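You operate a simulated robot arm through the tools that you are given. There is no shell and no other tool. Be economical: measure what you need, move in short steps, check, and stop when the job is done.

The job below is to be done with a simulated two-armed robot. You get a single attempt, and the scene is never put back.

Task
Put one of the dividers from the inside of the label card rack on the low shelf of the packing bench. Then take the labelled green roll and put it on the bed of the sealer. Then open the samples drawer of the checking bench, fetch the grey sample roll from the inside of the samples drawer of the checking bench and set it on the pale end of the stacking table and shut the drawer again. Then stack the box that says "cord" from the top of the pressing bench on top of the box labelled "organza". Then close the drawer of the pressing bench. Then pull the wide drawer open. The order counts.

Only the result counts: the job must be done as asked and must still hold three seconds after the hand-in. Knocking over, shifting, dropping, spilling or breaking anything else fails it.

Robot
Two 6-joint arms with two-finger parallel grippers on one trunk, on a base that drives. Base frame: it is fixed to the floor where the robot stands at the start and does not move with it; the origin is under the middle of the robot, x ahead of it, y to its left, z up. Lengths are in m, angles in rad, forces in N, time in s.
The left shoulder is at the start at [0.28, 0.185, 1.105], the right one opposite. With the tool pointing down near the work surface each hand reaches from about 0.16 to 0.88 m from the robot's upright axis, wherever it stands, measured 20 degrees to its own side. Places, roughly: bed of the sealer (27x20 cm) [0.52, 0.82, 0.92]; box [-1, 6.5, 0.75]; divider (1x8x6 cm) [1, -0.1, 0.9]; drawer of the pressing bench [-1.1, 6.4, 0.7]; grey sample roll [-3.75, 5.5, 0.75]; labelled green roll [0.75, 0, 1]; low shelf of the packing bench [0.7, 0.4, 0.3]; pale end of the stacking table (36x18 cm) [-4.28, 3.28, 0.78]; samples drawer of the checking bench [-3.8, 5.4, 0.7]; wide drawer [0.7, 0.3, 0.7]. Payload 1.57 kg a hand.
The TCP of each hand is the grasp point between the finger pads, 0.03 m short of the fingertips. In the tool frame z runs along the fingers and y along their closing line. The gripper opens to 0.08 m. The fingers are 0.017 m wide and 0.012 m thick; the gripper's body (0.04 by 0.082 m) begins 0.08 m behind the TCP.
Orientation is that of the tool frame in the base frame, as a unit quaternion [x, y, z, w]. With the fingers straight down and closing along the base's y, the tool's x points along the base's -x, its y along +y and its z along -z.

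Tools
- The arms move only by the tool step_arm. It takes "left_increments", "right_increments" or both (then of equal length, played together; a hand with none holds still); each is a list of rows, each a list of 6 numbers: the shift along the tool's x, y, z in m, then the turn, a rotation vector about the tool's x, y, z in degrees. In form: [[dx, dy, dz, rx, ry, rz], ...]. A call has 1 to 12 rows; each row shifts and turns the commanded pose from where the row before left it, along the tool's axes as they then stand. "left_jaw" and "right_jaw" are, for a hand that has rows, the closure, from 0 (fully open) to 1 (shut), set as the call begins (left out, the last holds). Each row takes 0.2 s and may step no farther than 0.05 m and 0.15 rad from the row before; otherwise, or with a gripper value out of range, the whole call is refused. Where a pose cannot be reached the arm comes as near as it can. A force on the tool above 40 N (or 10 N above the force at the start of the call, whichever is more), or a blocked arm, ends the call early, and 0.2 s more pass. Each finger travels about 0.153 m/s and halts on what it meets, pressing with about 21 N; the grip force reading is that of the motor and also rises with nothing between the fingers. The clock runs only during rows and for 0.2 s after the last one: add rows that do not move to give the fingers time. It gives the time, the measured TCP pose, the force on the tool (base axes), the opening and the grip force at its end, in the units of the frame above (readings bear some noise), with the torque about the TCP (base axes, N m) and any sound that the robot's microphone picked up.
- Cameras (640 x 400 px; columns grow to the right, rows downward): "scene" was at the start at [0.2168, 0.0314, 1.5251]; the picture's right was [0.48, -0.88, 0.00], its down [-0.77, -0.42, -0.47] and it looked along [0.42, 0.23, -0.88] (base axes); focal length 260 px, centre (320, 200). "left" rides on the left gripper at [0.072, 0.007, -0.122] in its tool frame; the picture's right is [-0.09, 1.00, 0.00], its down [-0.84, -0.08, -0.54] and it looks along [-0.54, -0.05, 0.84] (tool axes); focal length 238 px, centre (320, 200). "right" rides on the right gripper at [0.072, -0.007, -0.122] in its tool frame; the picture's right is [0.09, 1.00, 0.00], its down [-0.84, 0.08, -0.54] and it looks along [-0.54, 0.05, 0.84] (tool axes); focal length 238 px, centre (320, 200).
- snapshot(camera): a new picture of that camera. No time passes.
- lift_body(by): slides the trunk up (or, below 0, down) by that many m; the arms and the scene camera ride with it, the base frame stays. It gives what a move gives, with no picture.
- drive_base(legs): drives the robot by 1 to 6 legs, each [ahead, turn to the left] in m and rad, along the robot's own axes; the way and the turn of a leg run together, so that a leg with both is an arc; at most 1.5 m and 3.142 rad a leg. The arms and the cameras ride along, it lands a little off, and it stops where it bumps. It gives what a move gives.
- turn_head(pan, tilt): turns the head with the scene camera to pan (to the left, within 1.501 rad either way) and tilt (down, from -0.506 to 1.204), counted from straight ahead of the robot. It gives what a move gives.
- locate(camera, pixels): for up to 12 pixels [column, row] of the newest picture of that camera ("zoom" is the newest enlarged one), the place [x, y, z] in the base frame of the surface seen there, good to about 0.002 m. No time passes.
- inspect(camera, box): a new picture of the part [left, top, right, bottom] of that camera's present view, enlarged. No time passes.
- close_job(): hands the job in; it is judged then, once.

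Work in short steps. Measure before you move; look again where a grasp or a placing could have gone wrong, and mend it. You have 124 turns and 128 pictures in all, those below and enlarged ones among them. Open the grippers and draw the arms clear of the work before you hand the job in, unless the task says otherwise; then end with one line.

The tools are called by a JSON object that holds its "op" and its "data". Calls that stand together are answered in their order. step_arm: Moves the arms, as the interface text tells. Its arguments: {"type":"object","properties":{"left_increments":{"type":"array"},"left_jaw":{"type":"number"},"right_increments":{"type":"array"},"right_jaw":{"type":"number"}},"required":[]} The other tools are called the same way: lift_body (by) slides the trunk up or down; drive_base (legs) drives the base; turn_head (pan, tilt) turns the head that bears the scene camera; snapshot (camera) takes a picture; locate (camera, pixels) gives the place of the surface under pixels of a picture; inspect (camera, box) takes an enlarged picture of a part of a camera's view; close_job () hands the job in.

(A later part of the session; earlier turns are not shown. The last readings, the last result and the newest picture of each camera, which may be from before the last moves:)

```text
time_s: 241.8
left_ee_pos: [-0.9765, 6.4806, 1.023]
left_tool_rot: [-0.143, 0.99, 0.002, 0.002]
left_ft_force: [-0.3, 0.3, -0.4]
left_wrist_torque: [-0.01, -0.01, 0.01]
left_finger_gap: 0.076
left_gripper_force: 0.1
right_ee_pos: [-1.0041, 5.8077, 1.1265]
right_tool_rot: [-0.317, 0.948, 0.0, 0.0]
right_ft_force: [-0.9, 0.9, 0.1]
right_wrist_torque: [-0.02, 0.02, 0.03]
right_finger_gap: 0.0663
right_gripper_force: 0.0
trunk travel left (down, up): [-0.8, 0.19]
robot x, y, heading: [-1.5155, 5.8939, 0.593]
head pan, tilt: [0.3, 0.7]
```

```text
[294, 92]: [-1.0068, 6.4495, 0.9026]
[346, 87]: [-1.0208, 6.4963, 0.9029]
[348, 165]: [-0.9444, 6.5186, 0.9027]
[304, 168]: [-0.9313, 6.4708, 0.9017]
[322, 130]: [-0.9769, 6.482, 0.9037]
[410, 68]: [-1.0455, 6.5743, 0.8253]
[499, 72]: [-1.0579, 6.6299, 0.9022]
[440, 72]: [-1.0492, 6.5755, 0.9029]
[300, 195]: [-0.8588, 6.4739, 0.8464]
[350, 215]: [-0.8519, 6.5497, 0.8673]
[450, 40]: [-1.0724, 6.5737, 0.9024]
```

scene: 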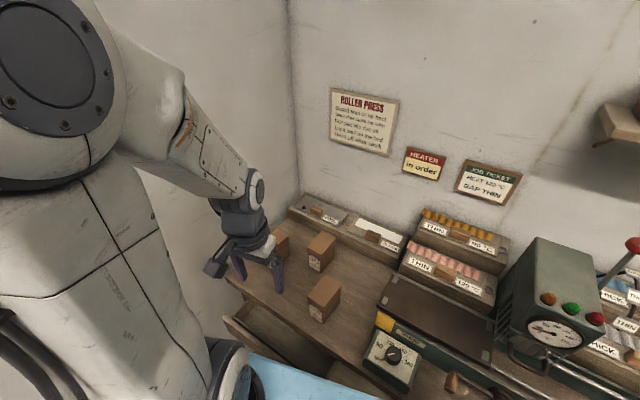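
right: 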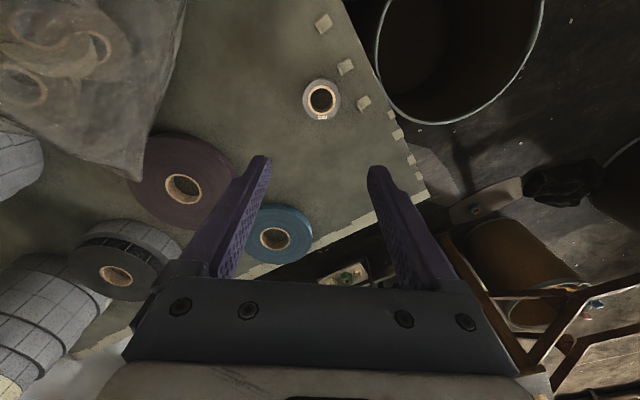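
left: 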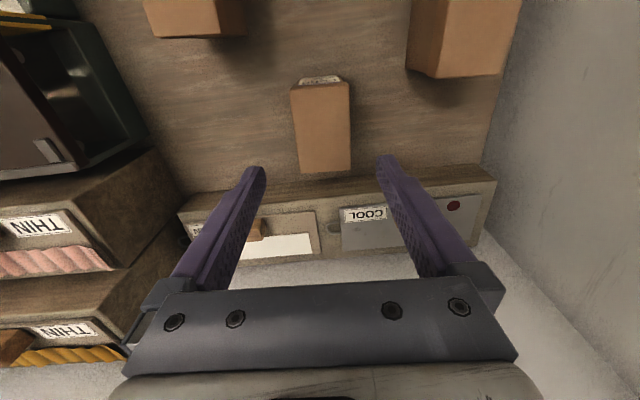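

Cord centre (−0.976, 6.484), yaw matches. I descend to TCP z≈0.882, close and lift.

{"op": "step_arm", "data": {"left_increments": [[0, 0.003, 0.045, 0, 0, 0], [0, 0, 0.045, 0, 0, 0], [0, 0, 0.045, 0, 0, 0], [0, 0, 0.006, 0, 0, 0], [0, 0, 0, 0, 0, 0]]}}

{"op": "step_arm", "data": {"left_increments": [[0, 0, 0, 0, 0, 0], [0, 0, 0, 0, 0, 0], [0, 0, 0, 0, 0, 0]], "left_jaw": 1}}

{"op": "step_arm", "data": {"left_increments": [[0, 0, -0.03, 0, 0, 0], [0, 0, -0.04, 0, 0, 0], [0, 0, -0.045, 0, 0, 0], [0, 0, -0.045, 0, 0, 0]]}}

{"op": "snapshot", "data": {"camera": "left"}}

```text
time_s: 243.0
left_ee_pos: [-0.9745, 6.4861, 0.8827]
left_tool_rot: [-0.143, 0.99, 0.002, 0.001]
left_ft_force: [0.1, 0.1, 0.0]
left_wrist_torque: [0.03, 0.01, 0.04]
left_finger_gap: 0.0758
left_gripper_force: 0.2
right_ee_pos: [-1.0041, 5.8077, 1.1287]
right_tool_rot: [-0.317, 0.948, -0.001, 0.001]
right_ft_force: [0.2, 0.4, 0.6]
right_wrist_torque: [0.02, 0.0, 0.03]
right_finger_gap: 0.0666
right_gripper_force: 0.0
trunk travel left (down, up): [-0.8, 0.19]
robot x, y, heading: [-1.5196, 5.897, 0.592]
head pan, tilt: [0.3, 0.7]
```

```text
time_s: 243.8
left_ee_pos: [-0.9749, 6.4879, 0.8815]
left_tool_rot: [-0.142, 0.99, 0.001, 0.002]
left_ft_force: [-0.3, 0.1, 0.0]
left_wrist_torque: [-0.02, -0.03, 0.01]
left_finger_gap: 0.0569
left_gripper_force: 20.9
right_ee_pos: [-1.0041, 5.8069, 1.1282]
right_tool_rot: [-0.317, 0.948, -0.001, 0.002]
right_ft_force: [-0.2, 0.0, 0.2]
right_wrist_torque: [-0.02, 0.01, -0.02]
right_finger_gap: 0.0663
right_gripper_force: 0.0
trunk travel left (down, up): [-0.8, 0.19]
robot x, y, heading: [-1.5157, 5.8942, 0.593]
head pan, tilt: [0.3, 0.7]
```

```text
time_s: 244.8
left_ee_pos: [-0.9763, 6.4829, 1.0429]
left_tool_rot: [-0.142, 0.99, 0.002, 0.001]
left_ft_force: [0.4, -0.4, -2.4]
left_wrist_torque: [0.01, 0.01, -0.02]
left_finger_gap: 0.0571
left_gripper_force: 21.0
right_ee_pos: [-1.003, 5.807, 1.1278]
right_tool_rot: [-0.317, 0.948, 0.0, 0.002]
right_ft_force: [0.1, 0.7, -0.5]
right_wrist_torque: [-0.01, 0.01, 0.02]
right_finger_gap: 0.0663
right_gripper_force: 0.1
trunk travel left (down, up): [-0.8, 0.19]
robot x, y, heading: [-1.5174, 5.8951, 0.593]
head pan, tilt: [0.3, 0.7]
```

```text
29 pictures are left
```

left: 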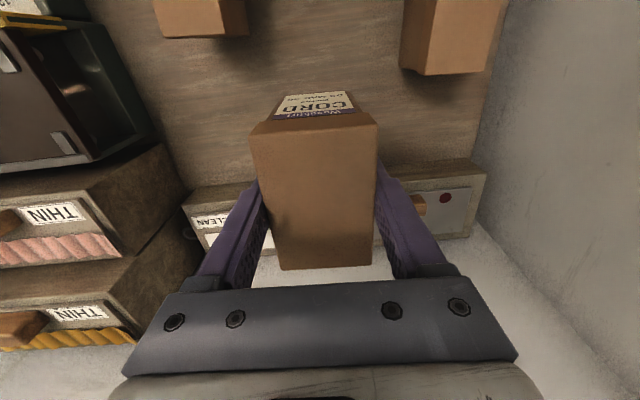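

Cord box held. I carry it over the organza box (centre ≈(−1.091, 6.593)) and look before lowering.

{"op": "step_arm", "data": {"left_increments": [[0.0198, 0.0345, 0, 0, 0, 0], [0.0198, 0.0345, 0, 0, 0, 0], [0.0198, 0.0345, 0, 0, 0, 0], [0.0198, 0.0344, 0, 0, 0, 0], [0, 0, 0, 0, 0, 3]]}}

{"op": "inspect", "data": {"camera": "scene", "box": [200, 180, 380, 320]}}

{"op": "inspect", "data": {"camera": "left", "box": [200, 40, 440, 290]}}

```text
time_s: 246.0
left_ee_pos: [-1.0905, 6.5968, 1.0461]
left_tool_rot: [-0.117, 0.993, 0.002, 0.001]
left_ft_force: [1.2, -0.3, -1.2]
left_wrist_torque: [-0.02, 0.01, 0.01]
left_finger_gap: 0.057
left_gripper_force: 21.1
right_ee_pos: [-1.0041, 5.8065, 1.1269]
right_tool_rot: [-0.317, 0.948, -0.001, 0.001]
right_ft_force: [0.7, -0.1, 0.8]
right_wrist_torque: [0.0, -0.02, 0.02]
right_finger_gap: 0.0664
right_gripper_force: 0.1
trunk travel left (down, up): [-0.8, 0.19]
robot x, y, heading: [-1.5174, 5.8922, 0.591]
head pan, tilt: [0.3, 0.7]
```

```text
2.86 times, centred on (290, 250) of scene
```

zoom: 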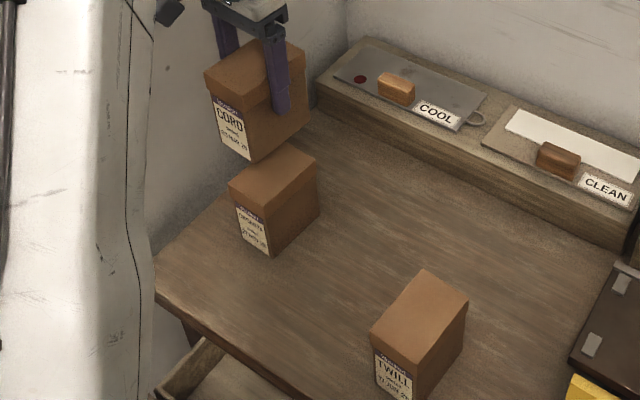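

```text
1.60 times, centred on (320, 165) of left
```

zoom: 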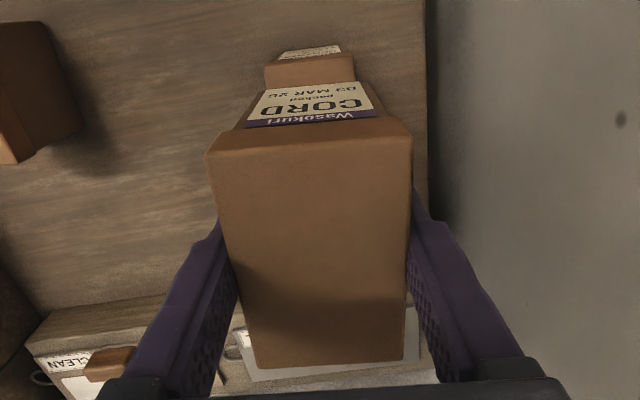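

I zoom on the organza lid once more to fix its centre.

{"op": "inspect", "data": {"camera": "scene", "box": [245, 215, 305, 275]}}

{"op": "locate", "data": {"camera": "zoom", "pixels": [[170, 150], [235, 195], [385, 90], [310, 60], [230, 180], [300, 130], [200, 140], [370, 95], [310, 90], [290, 70], [350, 75], [180, 145]]}}

```text
6.67 times, centred on (275, 245) of scene
```

zoom: 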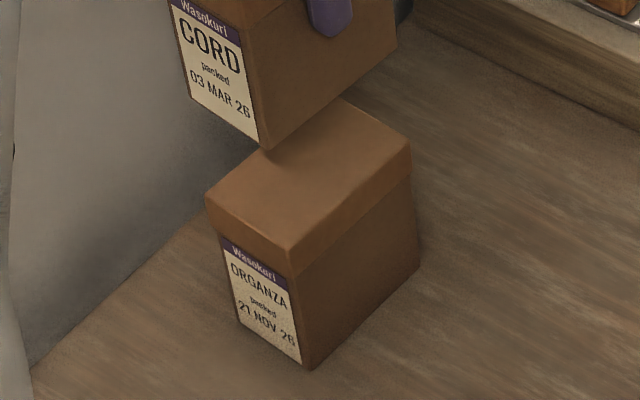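

```text
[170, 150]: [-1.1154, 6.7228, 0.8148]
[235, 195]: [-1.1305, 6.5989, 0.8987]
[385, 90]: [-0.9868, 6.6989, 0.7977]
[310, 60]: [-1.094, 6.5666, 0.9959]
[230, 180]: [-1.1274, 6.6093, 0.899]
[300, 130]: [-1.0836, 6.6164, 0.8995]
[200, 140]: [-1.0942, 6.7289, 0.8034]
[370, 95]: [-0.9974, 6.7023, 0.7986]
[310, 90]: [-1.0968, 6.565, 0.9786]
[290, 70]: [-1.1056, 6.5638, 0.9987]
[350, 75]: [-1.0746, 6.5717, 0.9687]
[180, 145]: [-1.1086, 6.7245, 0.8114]
```

Now its lid corners: left (207,198), front (288,245), right (410,150), and the held cord box's near side.

{"op": "locate", "data": {"camera": "zoom", "pixels": [[211, 196], [288, 242], [406, 150], [355, 106], [285, 275], [262, 130], [392, 45], [258, 100], [240, 200], [340, 180]]}}

```text
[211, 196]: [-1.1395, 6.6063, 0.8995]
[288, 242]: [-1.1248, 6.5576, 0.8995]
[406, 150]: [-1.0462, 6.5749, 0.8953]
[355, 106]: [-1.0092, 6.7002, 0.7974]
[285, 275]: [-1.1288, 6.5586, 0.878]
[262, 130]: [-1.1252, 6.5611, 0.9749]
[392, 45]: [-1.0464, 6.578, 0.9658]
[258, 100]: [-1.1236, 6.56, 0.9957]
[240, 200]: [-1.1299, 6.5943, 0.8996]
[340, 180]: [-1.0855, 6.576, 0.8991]
```

The held box is aligned with organza within 3 mm (near edges at y 6.561 vs 6.5576). I lower 0.055, then to contact.

{"op": "step_arm", "data": {"left_increments": [[0, -0.002, 0.03, 0, 0, 0], [0, 0, 0.025, 0, 0, 0], [0, 0, 0.003, 0, 0, 0], [0, 0, 0.002, 0, 0, 0], [0, 0, 0, 0, 0, 0]]}}

```text
time_s: 247.2
left_ee_pos: [-1.0895, 6.5932, 0.9848]
left_tool_rot: [-0.117, 0.993, 0.002, 0.002]
left_ft_force: [0.2, -0.1, -1.5]
left_wrist_torque: [-0.04, 0.02, -0.04]
left_finger_gap: 0.0567
left_gripper_force: 20.5
right_ee_pos: [-1.0035, 5.8069, 1.1278]
right_tool_rot: [-0.317, 0.948, 0.0, 0.001]
right_ft_force: [-0.2, -0.3, 0.1]
right_wrist_torque: [-0.01, 0.01, 0.02]
right_finger_gap: 0.0666
right_gripper_force: 0.1
trunk travel left (down, up): [-0.8, 0.19]
robot x, y, heading: [-1.5177, 5.8955, 0.59]
head pan, tilt: [0.3, 0.7]
```

{"op": "step_arm", "data": {"left_increments": [[0, 0, 0.0015, 0, 0, 0], [0, 0, 0, 0, 0, 0]]}}

{"op": "step_arm", "data": {"left_increments": [[0, 0, 0, 0, 0, 0], [0, 0, 0, 0, 0, 0]], "left_jaw": 0.1}}

{"op": "step_arm", "data": {"left_increments": [[0, 0, -0.03, 0, 0, 0], [0, 0, -0.05, 0, 0, 0], [0, 0, -0.05, 0, 0, 0]]}}

{"op": "inspect", "data": {"camera": "scene", "box": [170, 160, 370, 320]}}

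{"op": "snapshot", "data": {"camera": "left"}}

```text
time_s: 247.8
left_ee_pos: [-1.0899, 6.5942, 0.9838]
left_tool_rot: [-0.117, 0.993, 0.002, 0.001]
left_ft_force: [-0.3, -0.2, -1.3]
left_wrist_torque: [0.02, -0.02, 0.02]
left_finger_gap: 0.0569
left_gripper_force: 21.4
right_ee_pos: [-1.0037, 5.8064, 1.1269]
right_tool_rot: [-0.317, 0.948, -0.001, 0.002]
right_ft_force: [0.0, 0.6, 0.1]
right_wrist_torque: [0.03, 0.0, 0.01]
right_finger_gap: 0.0666
right_gripper_force: 0.0
trunk travel left (down, up): [-0.8, 0.19]
robot x, y, heading: [-1.5203, 5.8952, 0.589]
head pan, tilt: [0.3, 0.7]
```

```text
time_s: 248.4
left_ee_pos: [-1.0893, 6.5938, 0.9834]
left_tool_rot: [-0.117, 0.993, 0.003, 0.001]
left_ft_force: [0.5, 0.1, 0.5]
left_wrist_torque: [-0.02, -0.02, 0.01]
left_finger_gap: 0.0717
left_gripper_force: 0.2
right_ee_pos: [-1.0032, 5.8081, 1.1279]
right_tool_rot: [-0.318, 0.948, 0.0, 0.001]
right_ft_force: [0.5, 0.3, -0.5]
right_wrist_torque: [0.01, 0.01, -0.02]
right_finger_gap: 0.0664
right_gripper_force: 0.1
trunk travel left (down, up): [-0.8, 0.19]
robot x, y, heading: [-1.5159, 5.895, 0.593]
head pan, tilt: [0.3, 0.7]
```

```text
time_s: 249.2
left_ee_pos: [-1.0887, 6.5901, 1.116]
left_tool_rot: [-0.116, 0.993, 0.002, 0.002]
left_ft_force: [0.4, 0.1, -0.2]
left_wrist_torque: [-0.04, -0.01, 0.0]
left_finger_gap: 0.0719
left_gripper_force: 0.0
right_ee_pos: [-1.0034, 5.8071, 1.1274]
right_tool_rot: [-0.318, 0.948, -0.001, 0.001]
right_ft_force: [-0.3, 0.6, 0.4]
right_wrist_torque: [0.02, 0.04, 0.01]
right_finger_gap: 0.0663
right_gripper_force: 0.1
trunk travel left (down, up): [-0.8, 0.19]
robot x, y, heading: [-1.5177, 5.8968, 0.593]
head pan, tilt: [0.3, 0.7]
```

```text
2.50 times, centred on (270, 240) of scene
```

zoom: 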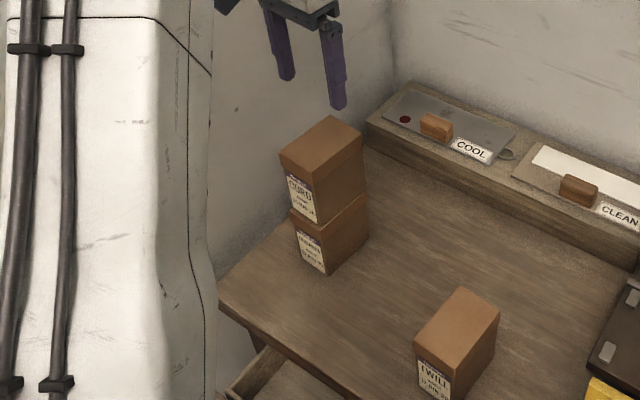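

```text
24 pictures are left
```

left: 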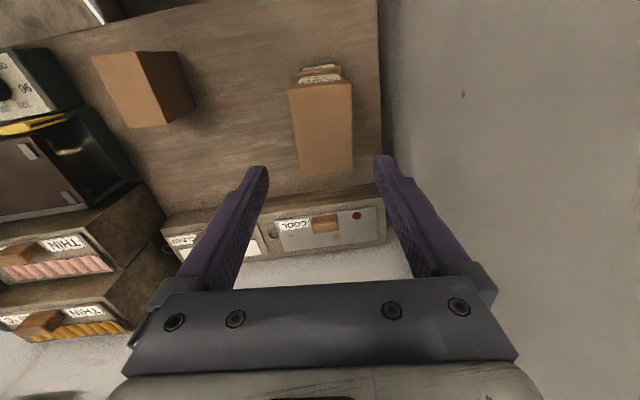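

Cord sits squarely on organza. I withdraw the left hand toward me and look down at the open drawer.

{"op": "step_arm", "data": {"left_increments": [[0.045, -0.01, -0.01, 0, 0, 0], [0.045, -0.01, 0, 0, 0, 0], [0.045, -0.01, 0, 0, 0, 0], [0.045, -0.01, 0, 0, 0, 0], [0.045, -0.01, 0, 0, 0, 0]], "left_jaw": 1}}

{"op": "turn_head", "data": {"pan": 0.45, "tilt": 1.0}}

{"op": "snapshot", "data": {"camera": "left"}}

{"op": "locate", "data": {"camera": "left", "pixels": [[320, 60], [300, 100], [400, 90], [240, 80], [330, 20], [320, 120], [380, 60], [280, 60]]}}

```text
time_s: 250.4
left_ee_pos: [-1.2972, 6.4908, 1.1228]
left_tool_rot: [-0.117, 0.993, 0.001, 0.002]
left_ft_force: [0.6, 0.6, 0.0]
left_wrist_torque: [-0.02, 0.04, -0.02]
left_finger_gap: 0.0
left_gripper_force: 21.8
right_ee_pos: [-1.0031, 5.8067, 1.1275]
right_tool_rot: [-0.317, 0.948, -0.001, 0.002]
right_ft_force: [-0.3, 0.3, 0.3]
right_wrist_torque: [0.0, -0.01, 0.01]
right_finger_gap: 0.0667
right_gripper_force: 0.1
trunk travel left (down, up): [-0.8, 0.19]
robot x, y, heading: [-1.5208, 5.9001, 0.591]
head pan, tilt: [0.3, 0.7]
```

```text
time_s: 251.2
left_ee_pos: [-1.2969, 6.49, 1.1225]
left_tool_rot: [-0.117, 0.993, 0.002, 0.002]
left_ft_force: [0.1, 0.5, -0.2]
left_wrist_torque: [-0.03, 0.02, -0.01]
left_finger_gap: 0.0
left_gripper_force: 21.2
right_ee_pos: [-1.0044, 5.8066, 1.1279]
right_tool_rot: [-0.317, 0.948, 0.0, 0.001]
right_ft_force: [-0.7, -0.8, 0.0]
right_wrist_torque: [0.04, 0.0, -0.01]
right_finger_gap: 0.0663
right_gripper_force: 0.1
trunk travel left (down, up): [-0.8, 0.19]
robot x, y, heading: [-1.5191, 5.8946, 0.589]
head pan, tilt: [0.45, 1.0]
```

```text
23 pictures are left
```

left: 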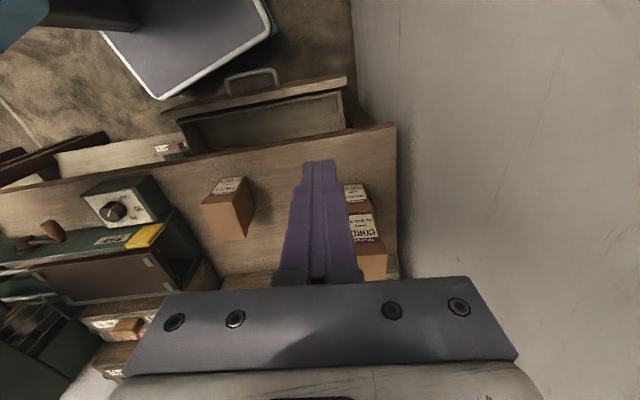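

```text
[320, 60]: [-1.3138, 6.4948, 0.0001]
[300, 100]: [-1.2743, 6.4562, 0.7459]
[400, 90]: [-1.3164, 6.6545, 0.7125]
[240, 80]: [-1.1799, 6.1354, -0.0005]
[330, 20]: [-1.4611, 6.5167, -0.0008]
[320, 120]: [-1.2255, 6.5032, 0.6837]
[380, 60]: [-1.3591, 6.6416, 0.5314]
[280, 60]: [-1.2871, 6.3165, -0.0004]
```

The drawer front runs from (180,115) to (345,85), handle at (250,75). I locate these.

{"op": "locate", "data": {"camera": "left", "pixels": [[340, 84], [270, 93], [195, 106], [250, 72], [275, 72], [228, 84], [200, 145], [300, 137], [390, 130], [320, 96], [220, 112], [160, 60]]}}

{"op": "inspect", "data": {"camera": "left", "box": [140, 40, 400, 180]}}

```text
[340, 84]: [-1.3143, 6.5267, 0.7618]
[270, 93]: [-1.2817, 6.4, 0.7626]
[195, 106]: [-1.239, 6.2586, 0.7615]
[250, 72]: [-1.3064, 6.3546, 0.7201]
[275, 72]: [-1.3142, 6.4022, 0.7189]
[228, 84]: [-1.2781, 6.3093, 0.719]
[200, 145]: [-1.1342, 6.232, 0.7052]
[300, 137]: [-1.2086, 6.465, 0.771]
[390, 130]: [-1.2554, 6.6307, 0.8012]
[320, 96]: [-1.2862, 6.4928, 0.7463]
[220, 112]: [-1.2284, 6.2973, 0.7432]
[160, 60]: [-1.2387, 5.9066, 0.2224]
```

```text
2.46 times, centred on (270, 110) of left
```

zoom: 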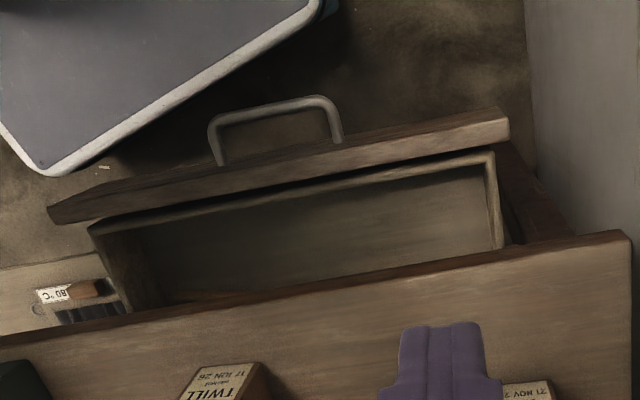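

Drawer front's outer face is ≈9–10 cm out, bar at about (−1.30, 6.36, 0.72). I back off 0.15 m, square up, and bring the shut left fist down in front of the bar.

{"op": "drive_base", "data": {"legs": [[-0.15, 0], [0, -0.3]]}}

{"op": "step_arm", "data": {"left_increments": [[0, 0, 0, 0, 0, -6.9], [0, 0, 0, 0, 0, -6.9], [0, 0, 0, 0, 0, -6.8], [0.0425, 0.0225, 0, 0, 0, 0], [0.0425, 0.0225, 0, 0, 0, 0], [0, 0, 0.047, 0, 0, 0], [0, 0, 0.047, 0, 0, 0], [0, 0, 0.047, 0, 0, 0]]}}

{"op": "snapshot", "data": {"camera": "scene"}}

```text
time_s: 253.5
left_ee_pos: [-1.2566, 6.3204, 1.1225]
left_tool_rot: [0.03, 1.0, 0.002, 0.002]
left_ft_force: [-0.6, 0.1, 0.1]
left_wrist_torque: [0.0, 0.0, -0.01]
left_finger_gap: 0.0001
left_gripper_force: 21.1
right_ee_pos: [-1.1729, 5.5806, 1.1272]
right_tool_rot: [-0.175, 0.985, 0.0, 0.001]
right_ft_force: [-0.2, -0.3, 0.7]
right_wrist_torque: [0.02, 0.02, 0.02]
right_finger_gap: 0.0663
right_gripper_force: 0.0
trunk travel left (down, up): [-0.8, 0.19]
robot x, y, heading: [-1.6362, 5.8118, 0.298]
head pan, tilt: [0.45, 1.0]
```

```text
time_s: 255.3
left_ee_pos: [-1.3564, 6.3413, 0.9807]
left_tool_rot: [-0.149, 0.989, 0.002, 0.003]
left_ft_force: [0.6, -0.4, -0.4]
left_wrist_torque: [0.05, 0.0, 0.01]
left_finger_gap: 0.0
left_gripper_force: 20.8
right_ee_pos: [-1.1729, 5.5802, 1.1277]
right_tool_rot: [-0.176, 0.984, 0.0, 0.001]
right_ft_force: [-0.4, -0.5, 0.2]
right_wrist_torque: [-0.01, -0.01, 0.0]
right_finger_gap: 0.0664
right_gripper_force: 0.1
trunk travel left (down, up): [-0.8, 0.19]
robot x, y, heading: [-1.6378, 5.815, 0.297]
head pan, tilt: [0.45, 1.0]
```

```text
21 pictures are left
```

scene: 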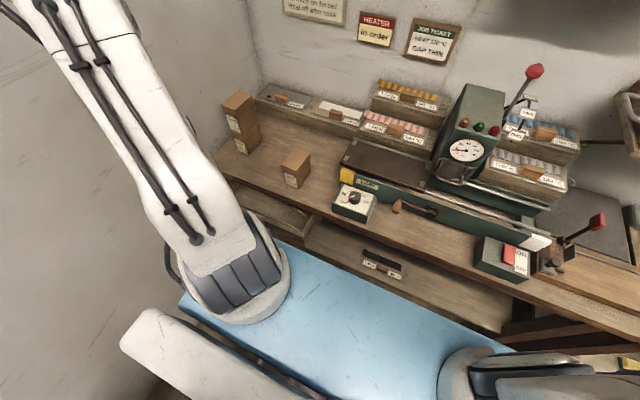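

The fist is at x'≈0.622, in line with the bar's middle (y' 6.453). I lower it to z≈0.70 and tilt the nose forward 15°.

{"op": "step_arm", "data": {"left_increments": [[0, 0, 0.047, 0, 0, 0], [0, 0, 0.047, 0, 0, 0], [0, 0, 0.047, 0, 0, 0], [0, 0, 0.047, 0, 0, 0], [0, 0, 0.047, 0, 0, 0], [0, 0, 0.045, 0, 0, 0], [0, 0, 0, 0, -7.5, 0], [0, 0, 0, 0, -7.5, 0], [0, 0, 0, 0, 0, 0]]}}

{"op": "snapshot", "data": {"camera": "left"}}

```text
time_s: 257.3
left_ee_pos: [-1.3517, 6.3386, 0.6994]
left_tool_rot: [-0.149, 0.98, 0.021, 0.133]
left_ft_force: [0.0, -0.4, 0.6]
left_wrist_torque: [0.02, 0.01, -0.01]
left_finger_gap: 0.0002
left_gripper_force: 20.4
right_ee_pos: [-1.1735, 5.5809, 1.128]
right_tool_rot: [-0.175, 0.984, 0.001, 0.0]
right_ft_force: [-0.3, -0.3, 1.0]
right_wrist_torque: [0.0, 0.01, 0.01]
right_finger_gap: 0.0664
right_gripper_force: 0.0
trunk travel left (down, up): [-0.8, 0.19]
robot x, y, heading: [-1.6408, 5.8105, 0.297]
head pan, tilt: [0.45, 1.0]
```

```text
20 pictures are left
```

left: 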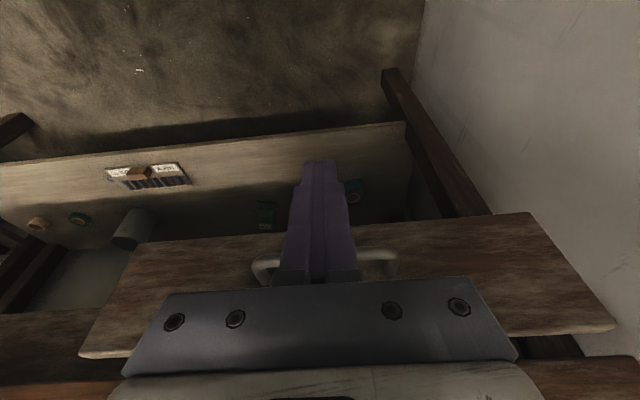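

The fist is centred on the bar. I drive forward 0.12 m to push the drawer in.

{"op": "drive_base", "data": {"legs": [[0.12, 0]]}}

{"op": "snapshot", "data": {"camera": "left"}}

{"op": "locate", "data": {"camera": "left", "pixels": [[200, 260], [450, 240], [150, 300], [560, 310], [100, 390], [540, 350], [390, 265], [250, 270]]}}

```text
time_s: 258.5
left_ee_pos: [-1.239, 6.3738, 0.6996]
left_tool_rot: [-0.148, 0.98, 0.021, 0.132]
left_ft_force: [1.7, -1.6, 0.7]
left_wrist_torque: [0.02, 0.02, 0.0]
left_finger_gap: 0.0003
left_gripper_force: 21.1
right_ee_pos: [-1.0589, 5.615, 1.1275]
right_tool_rot: [-0.175, 0.985, 0.001, 0.001]
right_ft_force: [0.2, -0.1, -0.4]
right_wrist_torque: [-0.03, 0.01, -0.02]
right_finger_gap: 0.0666
right_gripper_force: 0.1
trunk travel left (down, up): [-0.8, 0.19]
robot x, y, heading: [-1.5274, 5.8474, 0.295]
head pan, tilt: [0.45, 1.0]
```

```text
19 pictures are left
```

left: 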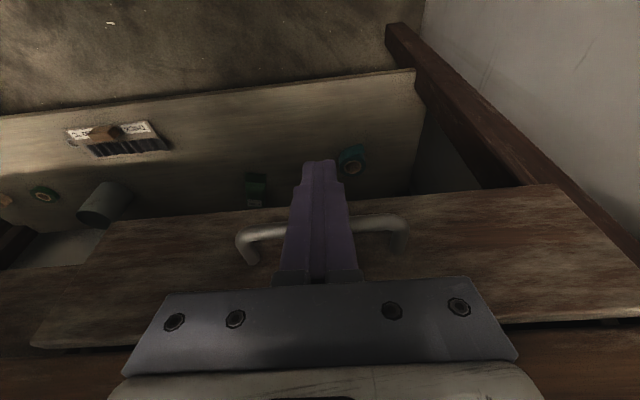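

```text
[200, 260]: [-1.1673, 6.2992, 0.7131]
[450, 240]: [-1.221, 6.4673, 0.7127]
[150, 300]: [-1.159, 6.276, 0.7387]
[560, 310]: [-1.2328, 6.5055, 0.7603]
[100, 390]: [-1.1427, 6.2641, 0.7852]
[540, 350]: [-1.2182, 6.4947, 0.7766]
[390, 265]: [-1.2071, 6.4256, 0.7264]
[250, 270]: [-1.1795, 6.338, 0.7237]
```

The face is at x'≈0.79, still proud. I push on until it stops.

{"op": "drive_base", "data": {"legs": [[0.06, 0]]}}

{"op": "snapshot", "data": {"camera": "left"}}

{"op": "locate", "data": {"camera": "left", "pixels": [[200, 260], [450, 240], [150, 300], [20, 280], [100, 380], [580, 340], [600, 230]]}}

```text
time_s: 259.4
left_ee_pos: [-1.2121, 6.3805, 0.6994]
left_tool_rot: [-0.16, 0.979, 0.015, 0.124]
left_ft_force: [-0.7, 0.7, 0.0]
left_wrist_torque: [0.03, -0.03, 0.02]
left_finger_gap: 0.0001
left_gripper_force: 20.5
right_ee_pos: [-1.0249, 5.6263, 1.1277]
right_tool_rot: [-0.177, 0.984, -0.001, 0.001]
right_ft_force: [0.0, -0.5, -0.2]
right_wrist_torque: [-0.02, -0.02, 0.0]
right_finger_gap: 0.0666
right_gripper_force: 0.1
trunk travel left (down, up): [-0.8, 0.19]
robot x, y, heading: [-1.4909, 5.8567, 0.297]
head pan, tilt: [0.45, 1.0]
stopped in leg 1: the force on the tool passed its limit at 95 N (the readings are from after the stop); the commanded pose is now the measured one
```

```text
18 pictures are left
```

left: 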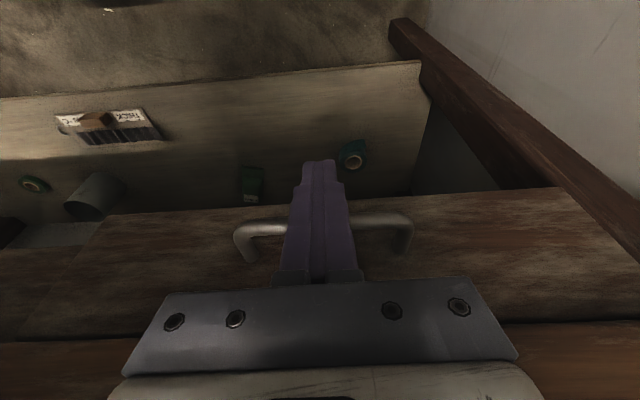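

```text
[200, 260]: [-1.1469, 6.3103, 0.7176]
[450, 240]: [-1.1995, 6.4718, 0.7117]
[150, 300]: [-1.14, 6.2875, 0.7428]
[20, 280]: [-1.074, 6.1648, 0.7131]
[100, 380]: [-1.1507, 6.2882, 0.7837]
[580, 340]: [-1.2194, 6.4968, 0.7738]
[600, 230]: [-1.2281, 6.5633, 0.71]
```

Stopped at 95 N with the face at x'≈0.812, apron at ≈0.838: either seated (overlay front) or binding. I push once more slightly and re-measure.

{"op": "drive_base", "data": {"legs": [[0.03, 0]]}}

{"op": "inspect", "data": {"camera": "left", "box": [0, 170, 240, 360]}}

{"op": "locate", "data": {"camera": "zoom", "pixels": [[400, 200], [350, 250], [250, 200], [200, 200], [150, 200], [100, 200], [60, 200], [60, 300], [250, 300], [300, 120], [180, 240]]}}

```text
time_s: 260.2
left_ee_pos: [-1.2114, 6.3791, 0.6985]
left_tool_rot: [-0.169, 0.979, 0.009, 0.117]
left_ft_force: [-4.4, 0.1, -3.0]
left_wrist_torque: [0.06, 0.0, -0.05]
left_finger_gap: 0.0
left_gripper_force: 21.2
right_ee_pos: [-1.0202, 5.6295, 1.1279]
right_tool_rot: [-0.178, 0.984, -0.001, 0.001]
right_ft_force: [0.4, 0.0, -0.2]
right_wrist_torque: [0.02, -0.02, -0.01]
right_finger_gap: 0.0664
right_gripper_force: 0.2
trunk travel left (down, up): [-0.8, 0.19]
robot x, y, heading: [-1.4895, 5.8568, 0.304]
head pan, tilt: [0.45, 1.0]
stopped in leg 1: the force on the tool passed its limit at 68 N (the readings are from after the stop); the commanded pose is now the measured one
```

```text
2.11 times, centred on (120, 265) of left
```

zoom: 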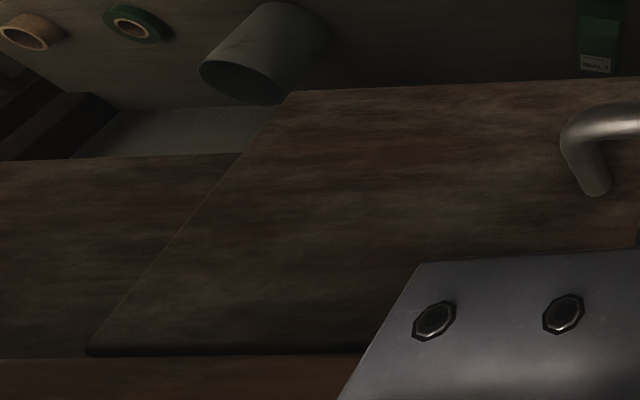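

```text
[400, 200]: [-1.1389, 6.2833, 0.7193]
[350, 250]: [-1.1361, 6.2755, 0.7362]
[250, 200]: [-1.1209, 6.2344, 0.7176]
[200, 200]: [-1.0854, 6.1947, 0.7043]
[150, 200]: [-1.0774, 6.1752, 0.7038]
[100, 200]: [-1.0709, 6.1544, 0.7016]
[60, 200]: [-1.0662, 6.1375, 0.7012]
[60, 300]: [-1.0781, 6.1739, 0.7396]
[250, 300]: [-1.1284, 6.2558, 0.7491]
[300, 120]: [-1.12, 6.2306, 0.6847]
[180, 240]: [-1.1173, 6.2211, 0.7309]
```

Two firm pushes moved nothing: the overlay front is seated (same style as the samples drawer). I back off and raise the left hand.

{"op": "drive_base", "data": {"legs": [[-0.15, 0]]}}

{"op": "step_arm", "data": {"left_increments": [[0, 0, 0, 0, 7, 0], [0, 0, 0, 0, 6.5, 0], [0, 0, -0.047, 0, 0, 0], [0, 0, -0.047, 0, 0, 0], [0, 0, -0.047, 0, 0, 0], [0, 0, -0.047, 0, 0, 0], [0, 0, -0.047, 0, 0, 0], [0, 0, -0.047, 0, 0, 0], [0, 0, -0.047, 0, 0, 0], [0, 0, -0.047, 0, 0, 0], [0, 0, -0.04, 0, 0, 0]]}}

{"op": "turn_head", "data": {"pan": 0.4, "tilt": 0.8}}

{"op": "snapshot", "data": {"camera": "scene"}}

```text
time_s: 261.5
left_ee_pos: [-1.3526, 6.3355, 0.6959]
left_tool_rot: [-0.168, 0.979, 0.009, 0.117]
left_ft_force: [-0.4, -0.2, -0.1]
left_wrist_torque: [-0.02, 0.02, 0.01]
left_finger_gap: 0.0
left_gripper_force: 20.9
right_ee_pos: [-1.1587, 5.5864, 1.1277]
right_tool_rot: [-0.179, 0.984, 0.0, 0.0]
right_ft_force: [0.6, -0.2, -0.1]
right_wrist_torque: [-0.02, 0.03, 0.01]
right_finger_gap: 0.0662
right_gripper_force: 0.2
trunk travel left (down, up): [-0.8, 0.19]
robot x, y, heading: [-1.6295, 5.8169, 0.302]
head pan, tilt: [0.45, 1.0]
```

```text
time_s: 263.9
left_ee_pos: [-1.3546, 6.3423, 1.1146]
left_tool_rot: [-0.168, 0.986, -0.011, 0.001]
left_ft_force: [0.0, -0.5, 0.3]
left_wrist_torque: [0.0, 0.0, -0.01]
left_finger_gap: 0.0
left_gripper_force: 21.1
left hand out of reach, approached as far as the arm can: row 7
right_ee_pos: [-1.1592, 5.5845, 1.1267]
right_tool_rot: [-0.179, 0.984, -0.001, 0.001]
right_ft_force: [0.2, 1.0, 0.8]
right_wrist_torque: [0.0, 0.01, 0.0]
right_finger_gap: 0.0662
right_gripper_force: 0.0
trunk travel left (down, up): [-0.8, 0.19]
robot x, y, heading: [-1.6302, 5.8152, 0.299]
head pan, tilt: [0.45, 1.0]
```

```text
time_s: 264.6
left_ee_pos: [-1.355, 6.3424, 1.1147]
left_tool_rot: [-0.168, 0.986, -0.01, 0.001]
left_ft_force: [-0.7, 0.1, 0.0]
left_wrist_torque: [0.02, -0.01, -0.02]
left_finger_gap: 0.0
left_gripper_force: 21.0
right_ee_pos: [-1.1597, 5.5848, 1.1272]
right_tool_rot: [-0.178, 0.984, -0.001, 0.001]
right_ft_force: [0.2, 0.0, -0.6]
right_wrist_torque: [0.01, -0.02, -0.03]
right_finger_gap: 0.0664
right_gripper_force: 0.0
trunk travel left (down, up): [-0.8, 0.19]
robot x, y, heading: [-1.6251, 5.8183, 0.305]
head pan, tilt: [0.4, 0.799]
```

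```text
16 pictures are left
```

scene: 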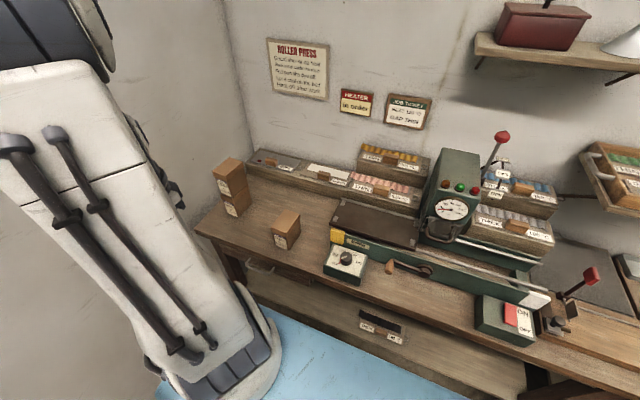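

The drawer is shut and the stack stands. I drive back along the corridor toward the packing bench.

{"op": "drive_base", "data": {"legs": [[0, -2.02], [1.2, 0], [0, 0.45], [1.5, 0], [1.5, 0]]}}

{"op": "turn_head", "data": {"pan": 0.2, "tilt": 0.45}}

{"op": "snapshot", "data": {"camera": "scene"}}

```text
time_s: 290.7
left_ee_pos: [-0.4546, 1.4991, 1.1142]
left_tool_rot: [0.594, 0.804, -0.008, -0.007]
left_ft_force: [-0.2, 0.0, 0.5]
left_wrist_torque: [-0.01, -0.02, 0.0]
left_finger_gap: 0.0
left_gripper_force: 21.1
right_ee_pos: [-1.2206, 1.3348, 1.1278]
right_tool_rot: [0.586, 0.81, -0.001, 0.0]
right_ft_force: [0.1, 0.8, -0.7]
right_wrist_torque: [0.01, 0.01, 0.01]
right_finger_gap: 0.0664
right_gripper_force: 0.1
trunk travel left (down, up): [-0.8, 0.19]
robot x, y, heading: [-0.972, 1.7942, -1.31]
head pan, tilt: [0.4, 0.799]
```

```text
time_s: 291.5
left_ee_pos: [-0.4555, 1.4982, 1.1142]
left_tool_rot: [0.594, 0.804, -0.008, -0.007]
left_ft_force: [0.0, 0.0, 0.5]
left_wrist_torque: [0.01, 0.01, -0.03]
left_finger_gap: 0.0
left_gripper_force: 21.2
right_ee_pos: [-1.2227, 1.3355, 1.1284]
right_tool_rot: [0.586, 0.81, -0.001, 0.0]
right_ft_force: [0.7, -0.9, 0.1]
right_wrist_torque: [0.01, 0.02, 0.0]
right_finger_gap: 0.0663
right_gripper_force: 0.0
trunk travel left (down, up): [-0.8, 0.19]
robot x, y, heading: [-0.972, 1.795, -1.311]
head pan, tilt: [0.201, 0.45]
```

```text
15 pictures are left
```

scene: 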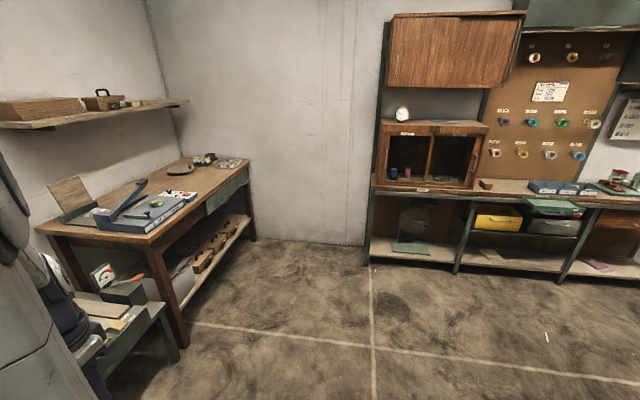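

The packing bench is ahead-left; a cabinet on the right is what I bumped at the start. I locate the cabinet edge and machine, then drive to the bench and face it.

{"op": "locate", "data": {"camera": "scene", "pixels": [[370, 262], [375, 190], [455, 270], [180, 345], [165, 305], [155, 300]]}}

{"op": "drive_base", "data": {"legs": [[0, 0.159], [1.4, 0], [0.22, 0], [0, 1.455]]}}

{"op": "turn_head", "data": {"pan": 0.0, "tilt": 0.7}}

{"op": "snapshot", "data": {"camera": "scene"}}

```text
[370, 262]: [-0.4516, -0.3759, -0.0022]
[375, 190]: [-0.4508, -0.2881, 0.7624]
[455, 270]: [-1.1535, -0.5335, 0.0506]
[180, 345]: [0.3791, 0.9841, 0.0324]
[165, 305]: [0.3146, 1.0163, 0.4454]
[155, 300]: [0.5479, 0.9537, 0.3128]
```

```text
time_s: 304.1
left_ee_pos: [-0.0231, 0.8482, 1.1154]
left_tool_rot: [-0.182, 0.983, -0.01, 0.001]
left_ft_force: [0.0, -0.3, -0.2]
left_wrist_torque: [-0.02, 0.01, -0.01]
left_finger_gap: 0.0
left_gripper_force: 21.1
right_ee_pos: [0.1937, 0.096, 1.1273]
right_tool_rot: [-0.193, 0.981, -0.001, 0.0]
right_ft_force: [0.6, -0.3, -0.7]
right_wrist_torque: [0.0, 0.0, 0.08]
right_finger_gap: 0.0663
right_gripper_force: 0.0
trunk travel left (down, up): [-0.8, 0.19]
robot x, y, heading: [-0.2813, 0.3163, 0.333]
head pan, tilt: [0.201, 0.45]
```

```text
time_s: 304.8
left_ee_pos: [-0.0236, 0.8492, 1.1131]
left_tool_rot: [-0.182, 0.983, -0.01, 0.001]
left_ft_force: [-0.6, -0.4, 0.0]
left_wrist_torque: [0.01, 0.04, 0.03]
left_finger_gap: 0.0002
left_gripper_force: 20.5
right_ee_pos: [0.193, 0.097, 1.128]
right_tool_rot: [-0.194, 0.981, -0.002, 0.001]
right_ft_force: [0.1, -0.1, -0.3]
right_wrist_torque: [0.04, 0.01, -0.03]
right_finger_gap: 0.0665
right_gripper_force: 0.0
trunk travel left (down, up): [-0.8, 0.19]
robot x, y, heading: [-0.2809, 0.3157, 0.334]
head pan, tilt: [0.0, 0.7]
```

```text
14 pictures are left
```

scene: 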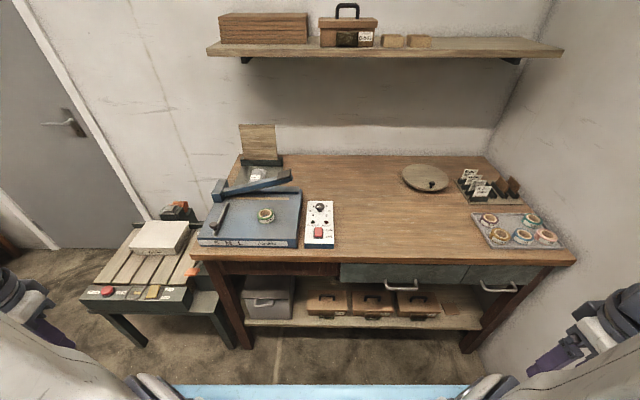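

The wide drawer's handle is at (388,286). I zoom in to locate its bar.

{"op": "inspect", "data": {"camera": "scene", "box": [330, 250, 450, 320]}}

{"op": "locate", "data": {"camera": "zoom", "pixels": [[235, 200], [260, 205], [290, 205], [320, 205], [350, 203], [378, 198], [235, 175], [378, 170], [300, 150], [70, 150], [300, 60], [420, 160]]}}

```text
5.33 times, centred on (390, 285) of scene
```

zoom: 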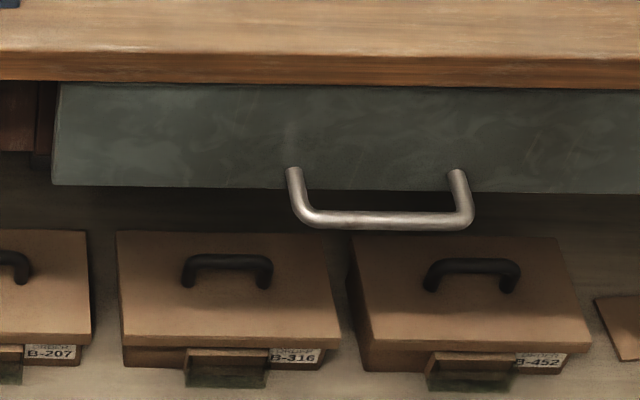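

```text
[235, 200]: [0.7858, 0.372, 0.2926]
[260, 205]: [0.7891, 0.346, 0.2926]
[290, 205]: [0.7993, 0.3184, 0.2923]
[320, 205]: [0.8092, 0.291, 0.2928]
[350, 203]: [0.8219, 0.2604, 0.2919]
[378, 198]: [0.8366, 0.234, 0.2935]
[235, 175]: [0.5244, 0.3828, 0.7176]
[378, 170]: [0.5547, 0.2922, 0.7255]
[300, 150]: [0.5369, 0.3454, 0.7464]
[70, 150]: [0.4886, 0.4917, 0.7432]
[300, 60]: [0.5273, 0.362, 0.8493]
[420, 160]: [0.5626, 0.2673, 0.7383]
```

The bar is at zoom row ≈218; I locate it.

{"op": "locate", "data": {"camera": "zoom", "pixels": [[320, 217], [350, 219], [385, 220], [420, 221], [455, 219], [293, 180], [458, 180], [300, 200], [385, 187], [385, 215]]}}

```text
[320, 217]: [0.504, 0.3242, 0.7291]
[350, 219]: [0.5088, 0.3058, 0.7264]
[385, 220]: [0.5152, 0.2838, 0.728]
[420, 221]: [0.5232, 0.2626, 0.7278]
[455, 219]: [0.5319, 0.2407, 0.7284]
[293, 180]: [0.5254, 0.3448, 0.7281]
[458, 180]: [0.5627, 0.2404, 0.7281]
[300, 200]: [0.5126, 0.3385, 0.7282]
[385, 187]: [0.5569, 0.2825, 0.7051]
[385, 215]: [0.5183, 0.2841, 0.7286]
```

Bar centre ≈(0.517, 0.284, 0.724), 4 cm proud. I extend the right hand forward, roll it 90° and pitch to nose-down ≈41°, then lower the trunk 0.2.

{"op": "step_arm", "data": {"right_increments": [[-0.041, 0.0117, 0, 0, 0, 0], [-0.041, 0.0117, 0, 0, 0, 0], [-0.041, 0.0117, 0, 0, 0, 0], [-0.041, 0.0117, 0, 0, 0, 0], [-0.041, 0.0117, 0, 0, 0, 0], [-0.041, 0.0117, 0, 0, 0, 0], [0, 0, 0, 0, 0, 8.2], [0, 0, 0, 0, 0, 8.2], [0, 0, 0, 0, 0, 8.2], [0, 0, 0, 0, 0, 8.2], [0, 0, 0, 0, 0, 8.2], [0, 0, 0, 0, 0, 8.2]], "right_jaw": 0.3}}

{"op": "step_arm", "data": {"right_increments": [[0, 0, 0, 0, 0, 8.2], [0, 0, 0, 0, 0, 8.2], [0, 0, 0, 0, 0, 8.2], [0, 0, 0, 0, 0, 8.2], [0, 0, 0, 0, 0, 8.2], [0, 0, 0, 0, 0, 4.1], [0, 0, 0, -8.2, 0, 0], [0, 0, 0, -8.2, 0, 0], [0, 0, 0, -8.2, 0, 0], [0, 0, 0, -8.2, 0, 0], [0, 0, 0, -8.2, 0, 0], [0, 0, 0, -8.2, 0, 0]]}}

{"op": "lift_body", "data": {"by": -0.2}}

{"op": "drive_base", "data": {"legs": [[-0.08, 0]]}}

```text
time_s: 307.4
left_ee_pos: [-0.0237, 0.8494, 1.1134]
left_tool_rot: [-0.182, 0.983, -0.01, 0.001]
left_ft_force: [-0.9, 1.2, 0.2]
left_wrist_torque: [0.03, 0.01, 0.0]
left_finger_gap: 0.0
left_gripper_force: 20.7
right_ee_pos: [0.395, 0.2547, 1.1271]
right_tool_rot: [0.234, 0.972, 0.0, 0.001]
right_ft_force: [0.5, 0.2, -0.4]
right_wrist_torque: [0.03, -0.01, -0.01]
right_finger_gap: 0.0561
right_gripper_force: 0.0
trunk travel left (down, up): [-0.8, 0.19]
robot x, y, heading: [-0.2801, 0.3116, 0.33]
head pan, tilt: [0.0, 0.7]
```

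```text
time_s: 310.0
left_ee_pos: [-0.0239, 0.8487, 1.1144]
left_tool_rot: [-0.183, 0.983, -0.01, 0.001]
left_ft_force: [0.3, -0.4, -0.6]
left_wrist_torque: [0.0, 0.0, 0.01]
left_finger_gap: 0.0001
left_gripper_force: 20.7
right_ee_pos: [0.4379, 0.2501, 1.1462]
right_tool_rot: [0.533, 0.736, 0.337, 0.246]
right_ft_force: [-0.2, -0.5, 0.5]
right_wrist_torque: [0.01, 0.03, 0.03]
right_finger_gap: 0.0556
right_gripper_force: 0.0
right hand out of reach, approached as far as the arm can: row 11, 12
trunk travel left (down, up): [-0.8, 0.19]
robot x, y, heading: [-0.2809, 0.3142, 0.333]
head pan, tilt: [0.0, 0.7]
```

```text
time_s: 312.2
left_ee_pos: [-0.024, 0.8497, 0.913]
left_tool_rot: [-0.182, 0.983, -0.01, 0.001]
left_ft_force: [-0.1, 0.3, -0.3]
left_wrist_torque: [0.02, 0.02, -0.01]
left_finger_gap: 0.0
left_gripper_force: 20.6
right_ee_pos: [0.4362, 0.2511, 0.9445]
right_tool_rot: [0.534, 0.736, 0.336, 0.246]
right_ft_force: [-0.3, 0.3, -0.7]
right_wrist_torque: [0.0, 0.0, 0.0]
right_finger_gap: 0.0561
right_gripper_force: 0.1
trunk travel left (down, up): [-0.6, 0.39]
robot x, y, heading: [-0.2818, 0.31, 0.334]
head pan, tilt: [0.0, 0.7]
```

```text
time_s: 313.3
left_ee_pos: [-0.0996, 0.8227, 0.9131]
left_tool_rot: [-0.182, 0.983, -0.01, 0.001]
left_ft_force: [0.2, 0.9, -0.7]
left_wrist_torque: [-0.01, -0.01, -0.02]
left_finger_gap: 0.0
left_gripper_force: 20.3
right_ee_pos: [0.3614, 0.2248, 0.9441]
right_tool_rot: [0.534, 0.736, 0.336, 0.245]
right_ft_force: [-0.2, -0.3, -0.3]
right_wrist_torque: [0.02, 0.02, 0.0]
right_finger_gap: 0.0558
right_gripper_force: 0.1
trunk travel left (down, up): [-0.6, 0.39]
robot x, y, heading: [-0.3582, 0.2893, 0.335]
head pan, tilt: [0.0, 0.7]
```

Hand is nose-down 41°, aligned. I move on a straight line to a pre-grasp 6.5 cm short of the bar and check.

{"op": "step_arm", "data": {"right_increments": [[0.0017, -0.0116, 0.041, 0, 0, 0], [0.0017, -0.0116, 0.041, 0, 0, 0], [0.0017, -0.0116, 0.041, 0, 0, 0], [0.0017, -0.0116, 0.041, 0, 0, 0], [0.0017, -0.0116, 0.041, 0, 0, 0], [0, 0, 0, 0, 0, 0]]}}

{"op": "snapshot", "data": {"camera": "right"}}

```text
time_s: 314.7
left_ee_pos: [-0.0994, 0.8231, 0.9147]
left_tool_rot: [-0.182, 0.983, -0.011, 0.001]
left_ft_force: [0.4, 0.6, 0.0]
left_wrist_torque: [0.01, 0.0, -0.02]
left_finger_gap: 0.0
left_gripper_force: 21.0
right_ee_pos: [0.4679, 0.2662, 0.7691]
right_tool_rot: [0.533, 0.737, 0.337, 0.245]
right_ft_force: [0.2, 0.3, -0.1]
right_wrist_torque: [-0.03, 0.0, -0.01]
right_finger_gap: 0.0559
right_gripper_force: 0.1
trunk travel left (down, up): [-0.6, 0.39]
robot x, y, heading: [-0.3544, 0.2905, 0.333]
head pan, tilt: [0.0, 0.7]
```

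```text
12 pictures are left
```

right: 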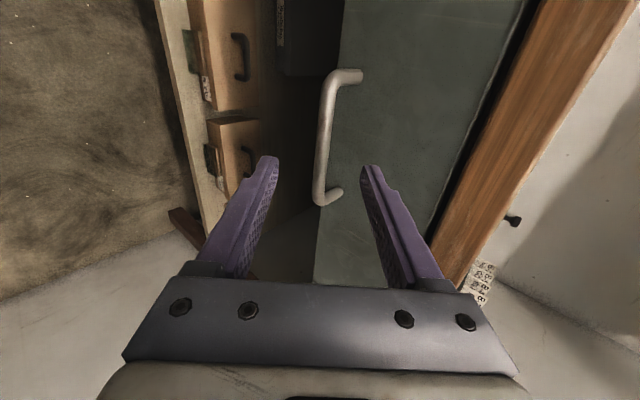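

The bar is between the fingers (column 322). I advance 0.053 m and close.

{"op": "step_arm", "data": {"right_increments": [[0, 0, 0.03, 0, 0, 0], [0, 0, 0.023, 0, 0, 0], [0, 0, 0, 0, 0, 0]]}}

{"op": "step_arm", "data": {"right_increments": [[0, 0, 0, 0, 0, 0], [0, 0, 0, 0, 0, 0], [0, 0, 0, 0, 0, 0]], "right_jaw": 1}}

```text
time_s: 315.5
left_ee_pos: [-0.1007, 0.8236, 0.9133]
left_tool_rot: [-0.182, 0.983, -0.01, 0.002]
left_ft_force: [-0.3, 0.2, 0.4]
left_wrist_torque: [0.02, 0.0, -0.02]
left_finger_gap: 0.0001
left_gripper_force: 21.0
right_ee_pos: [0.5071, 0.2802, 0.7328]
right_tool_rot: [0.534, 0.736, 0.337, 0.245]
right_ft_force: [-2.8, -0.7, 0.8]
right_wrist_torque: [0.04, -0.08, 0.0]
right_finger_gap: 0.0556
right_gripper_force: 0.1
trunk travel left (down, up): [-0.6, 0.39]
robot x, y, heading: [-0.3555, 0.2864, 0.331]
head pan, tilt: [0.0, 0.7]
```

```text
time_s: 316.3
left_ee_pos: [-0.0994, 0.8215, 0.9138]
left_tool_rot: [-0.182, 0.983, -0.01, 0.001]
left_ft_force: [0.1, -0.3, -0.1]
left_wrist_torque: [0.01, -0.02, 0.0]
left_finger_gap: 0.0
left_gripper_force: 20.9
right_ee_pos: [0.5085, 0.2805, 0.7359]
right_tool_rot: [0.534, 0.735, 0.337, 0.246]
right_ft_force: [1.7, 0.8, 8.7]
right_wrist_torque: [-0.12, -0.21, 0.21]
right_finger_gap: 0.0118
right_gripper_force: 29.1
trunk travel left (down, up): [-0.6, 0.39]
robot x, y, heading: [-0.356, 0.2872, 0.328]
head pan, tilt: [0.0, 0.7]
```

Gripped (gap 0.0118). I pull the wide drawer open by driving back 0.26 m.

{"op": "drive_base", "data": {"legs": [[-0.26, 0]]}}

{"op": "snapshot", "data": {"camera": "scene"}}

```text
time_s: 318.1
left_ee_pos: [-0.3488, 0.738, 0.9132]
left_tool_rot: [-0.183, 0.983, -0.011, 0.002]
left_ft_force: [-0.2, 0.7, -0.2]
left_wrist_torque: [0.01, 0.0, 0.0]
left_finger_gap: 0.0001
left_gripper_force: 20.4
right_ee_pos: [0.2565, 0.1986, 0.7351]
right_tool_rot: [0.532, 0.737, 0.337, 0.245]
right_ft_force: [-9.3, 23.4, 17.3]
right_wrist_torque: [0.39, -0.13, 0.5]
right_finger_gap: 0.012
right_gripper_force: 29.1
trunk travel left (down, up): [-0.6, 0.39]
robot x, y, heading: [-0.6073, 0.2037, 0.335]
head pan, tilt: [0.0, 0.7]
```

```text
11 pictures are left
```

scene: 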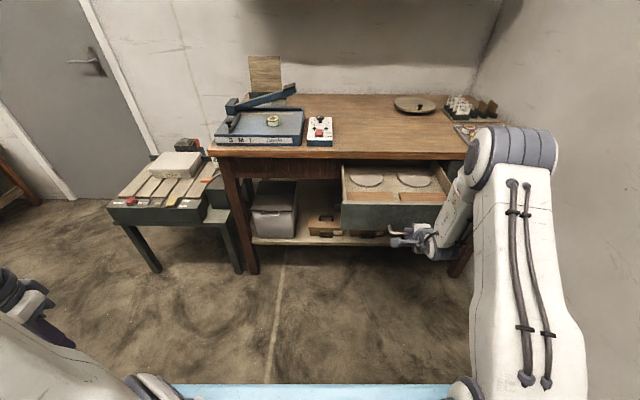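

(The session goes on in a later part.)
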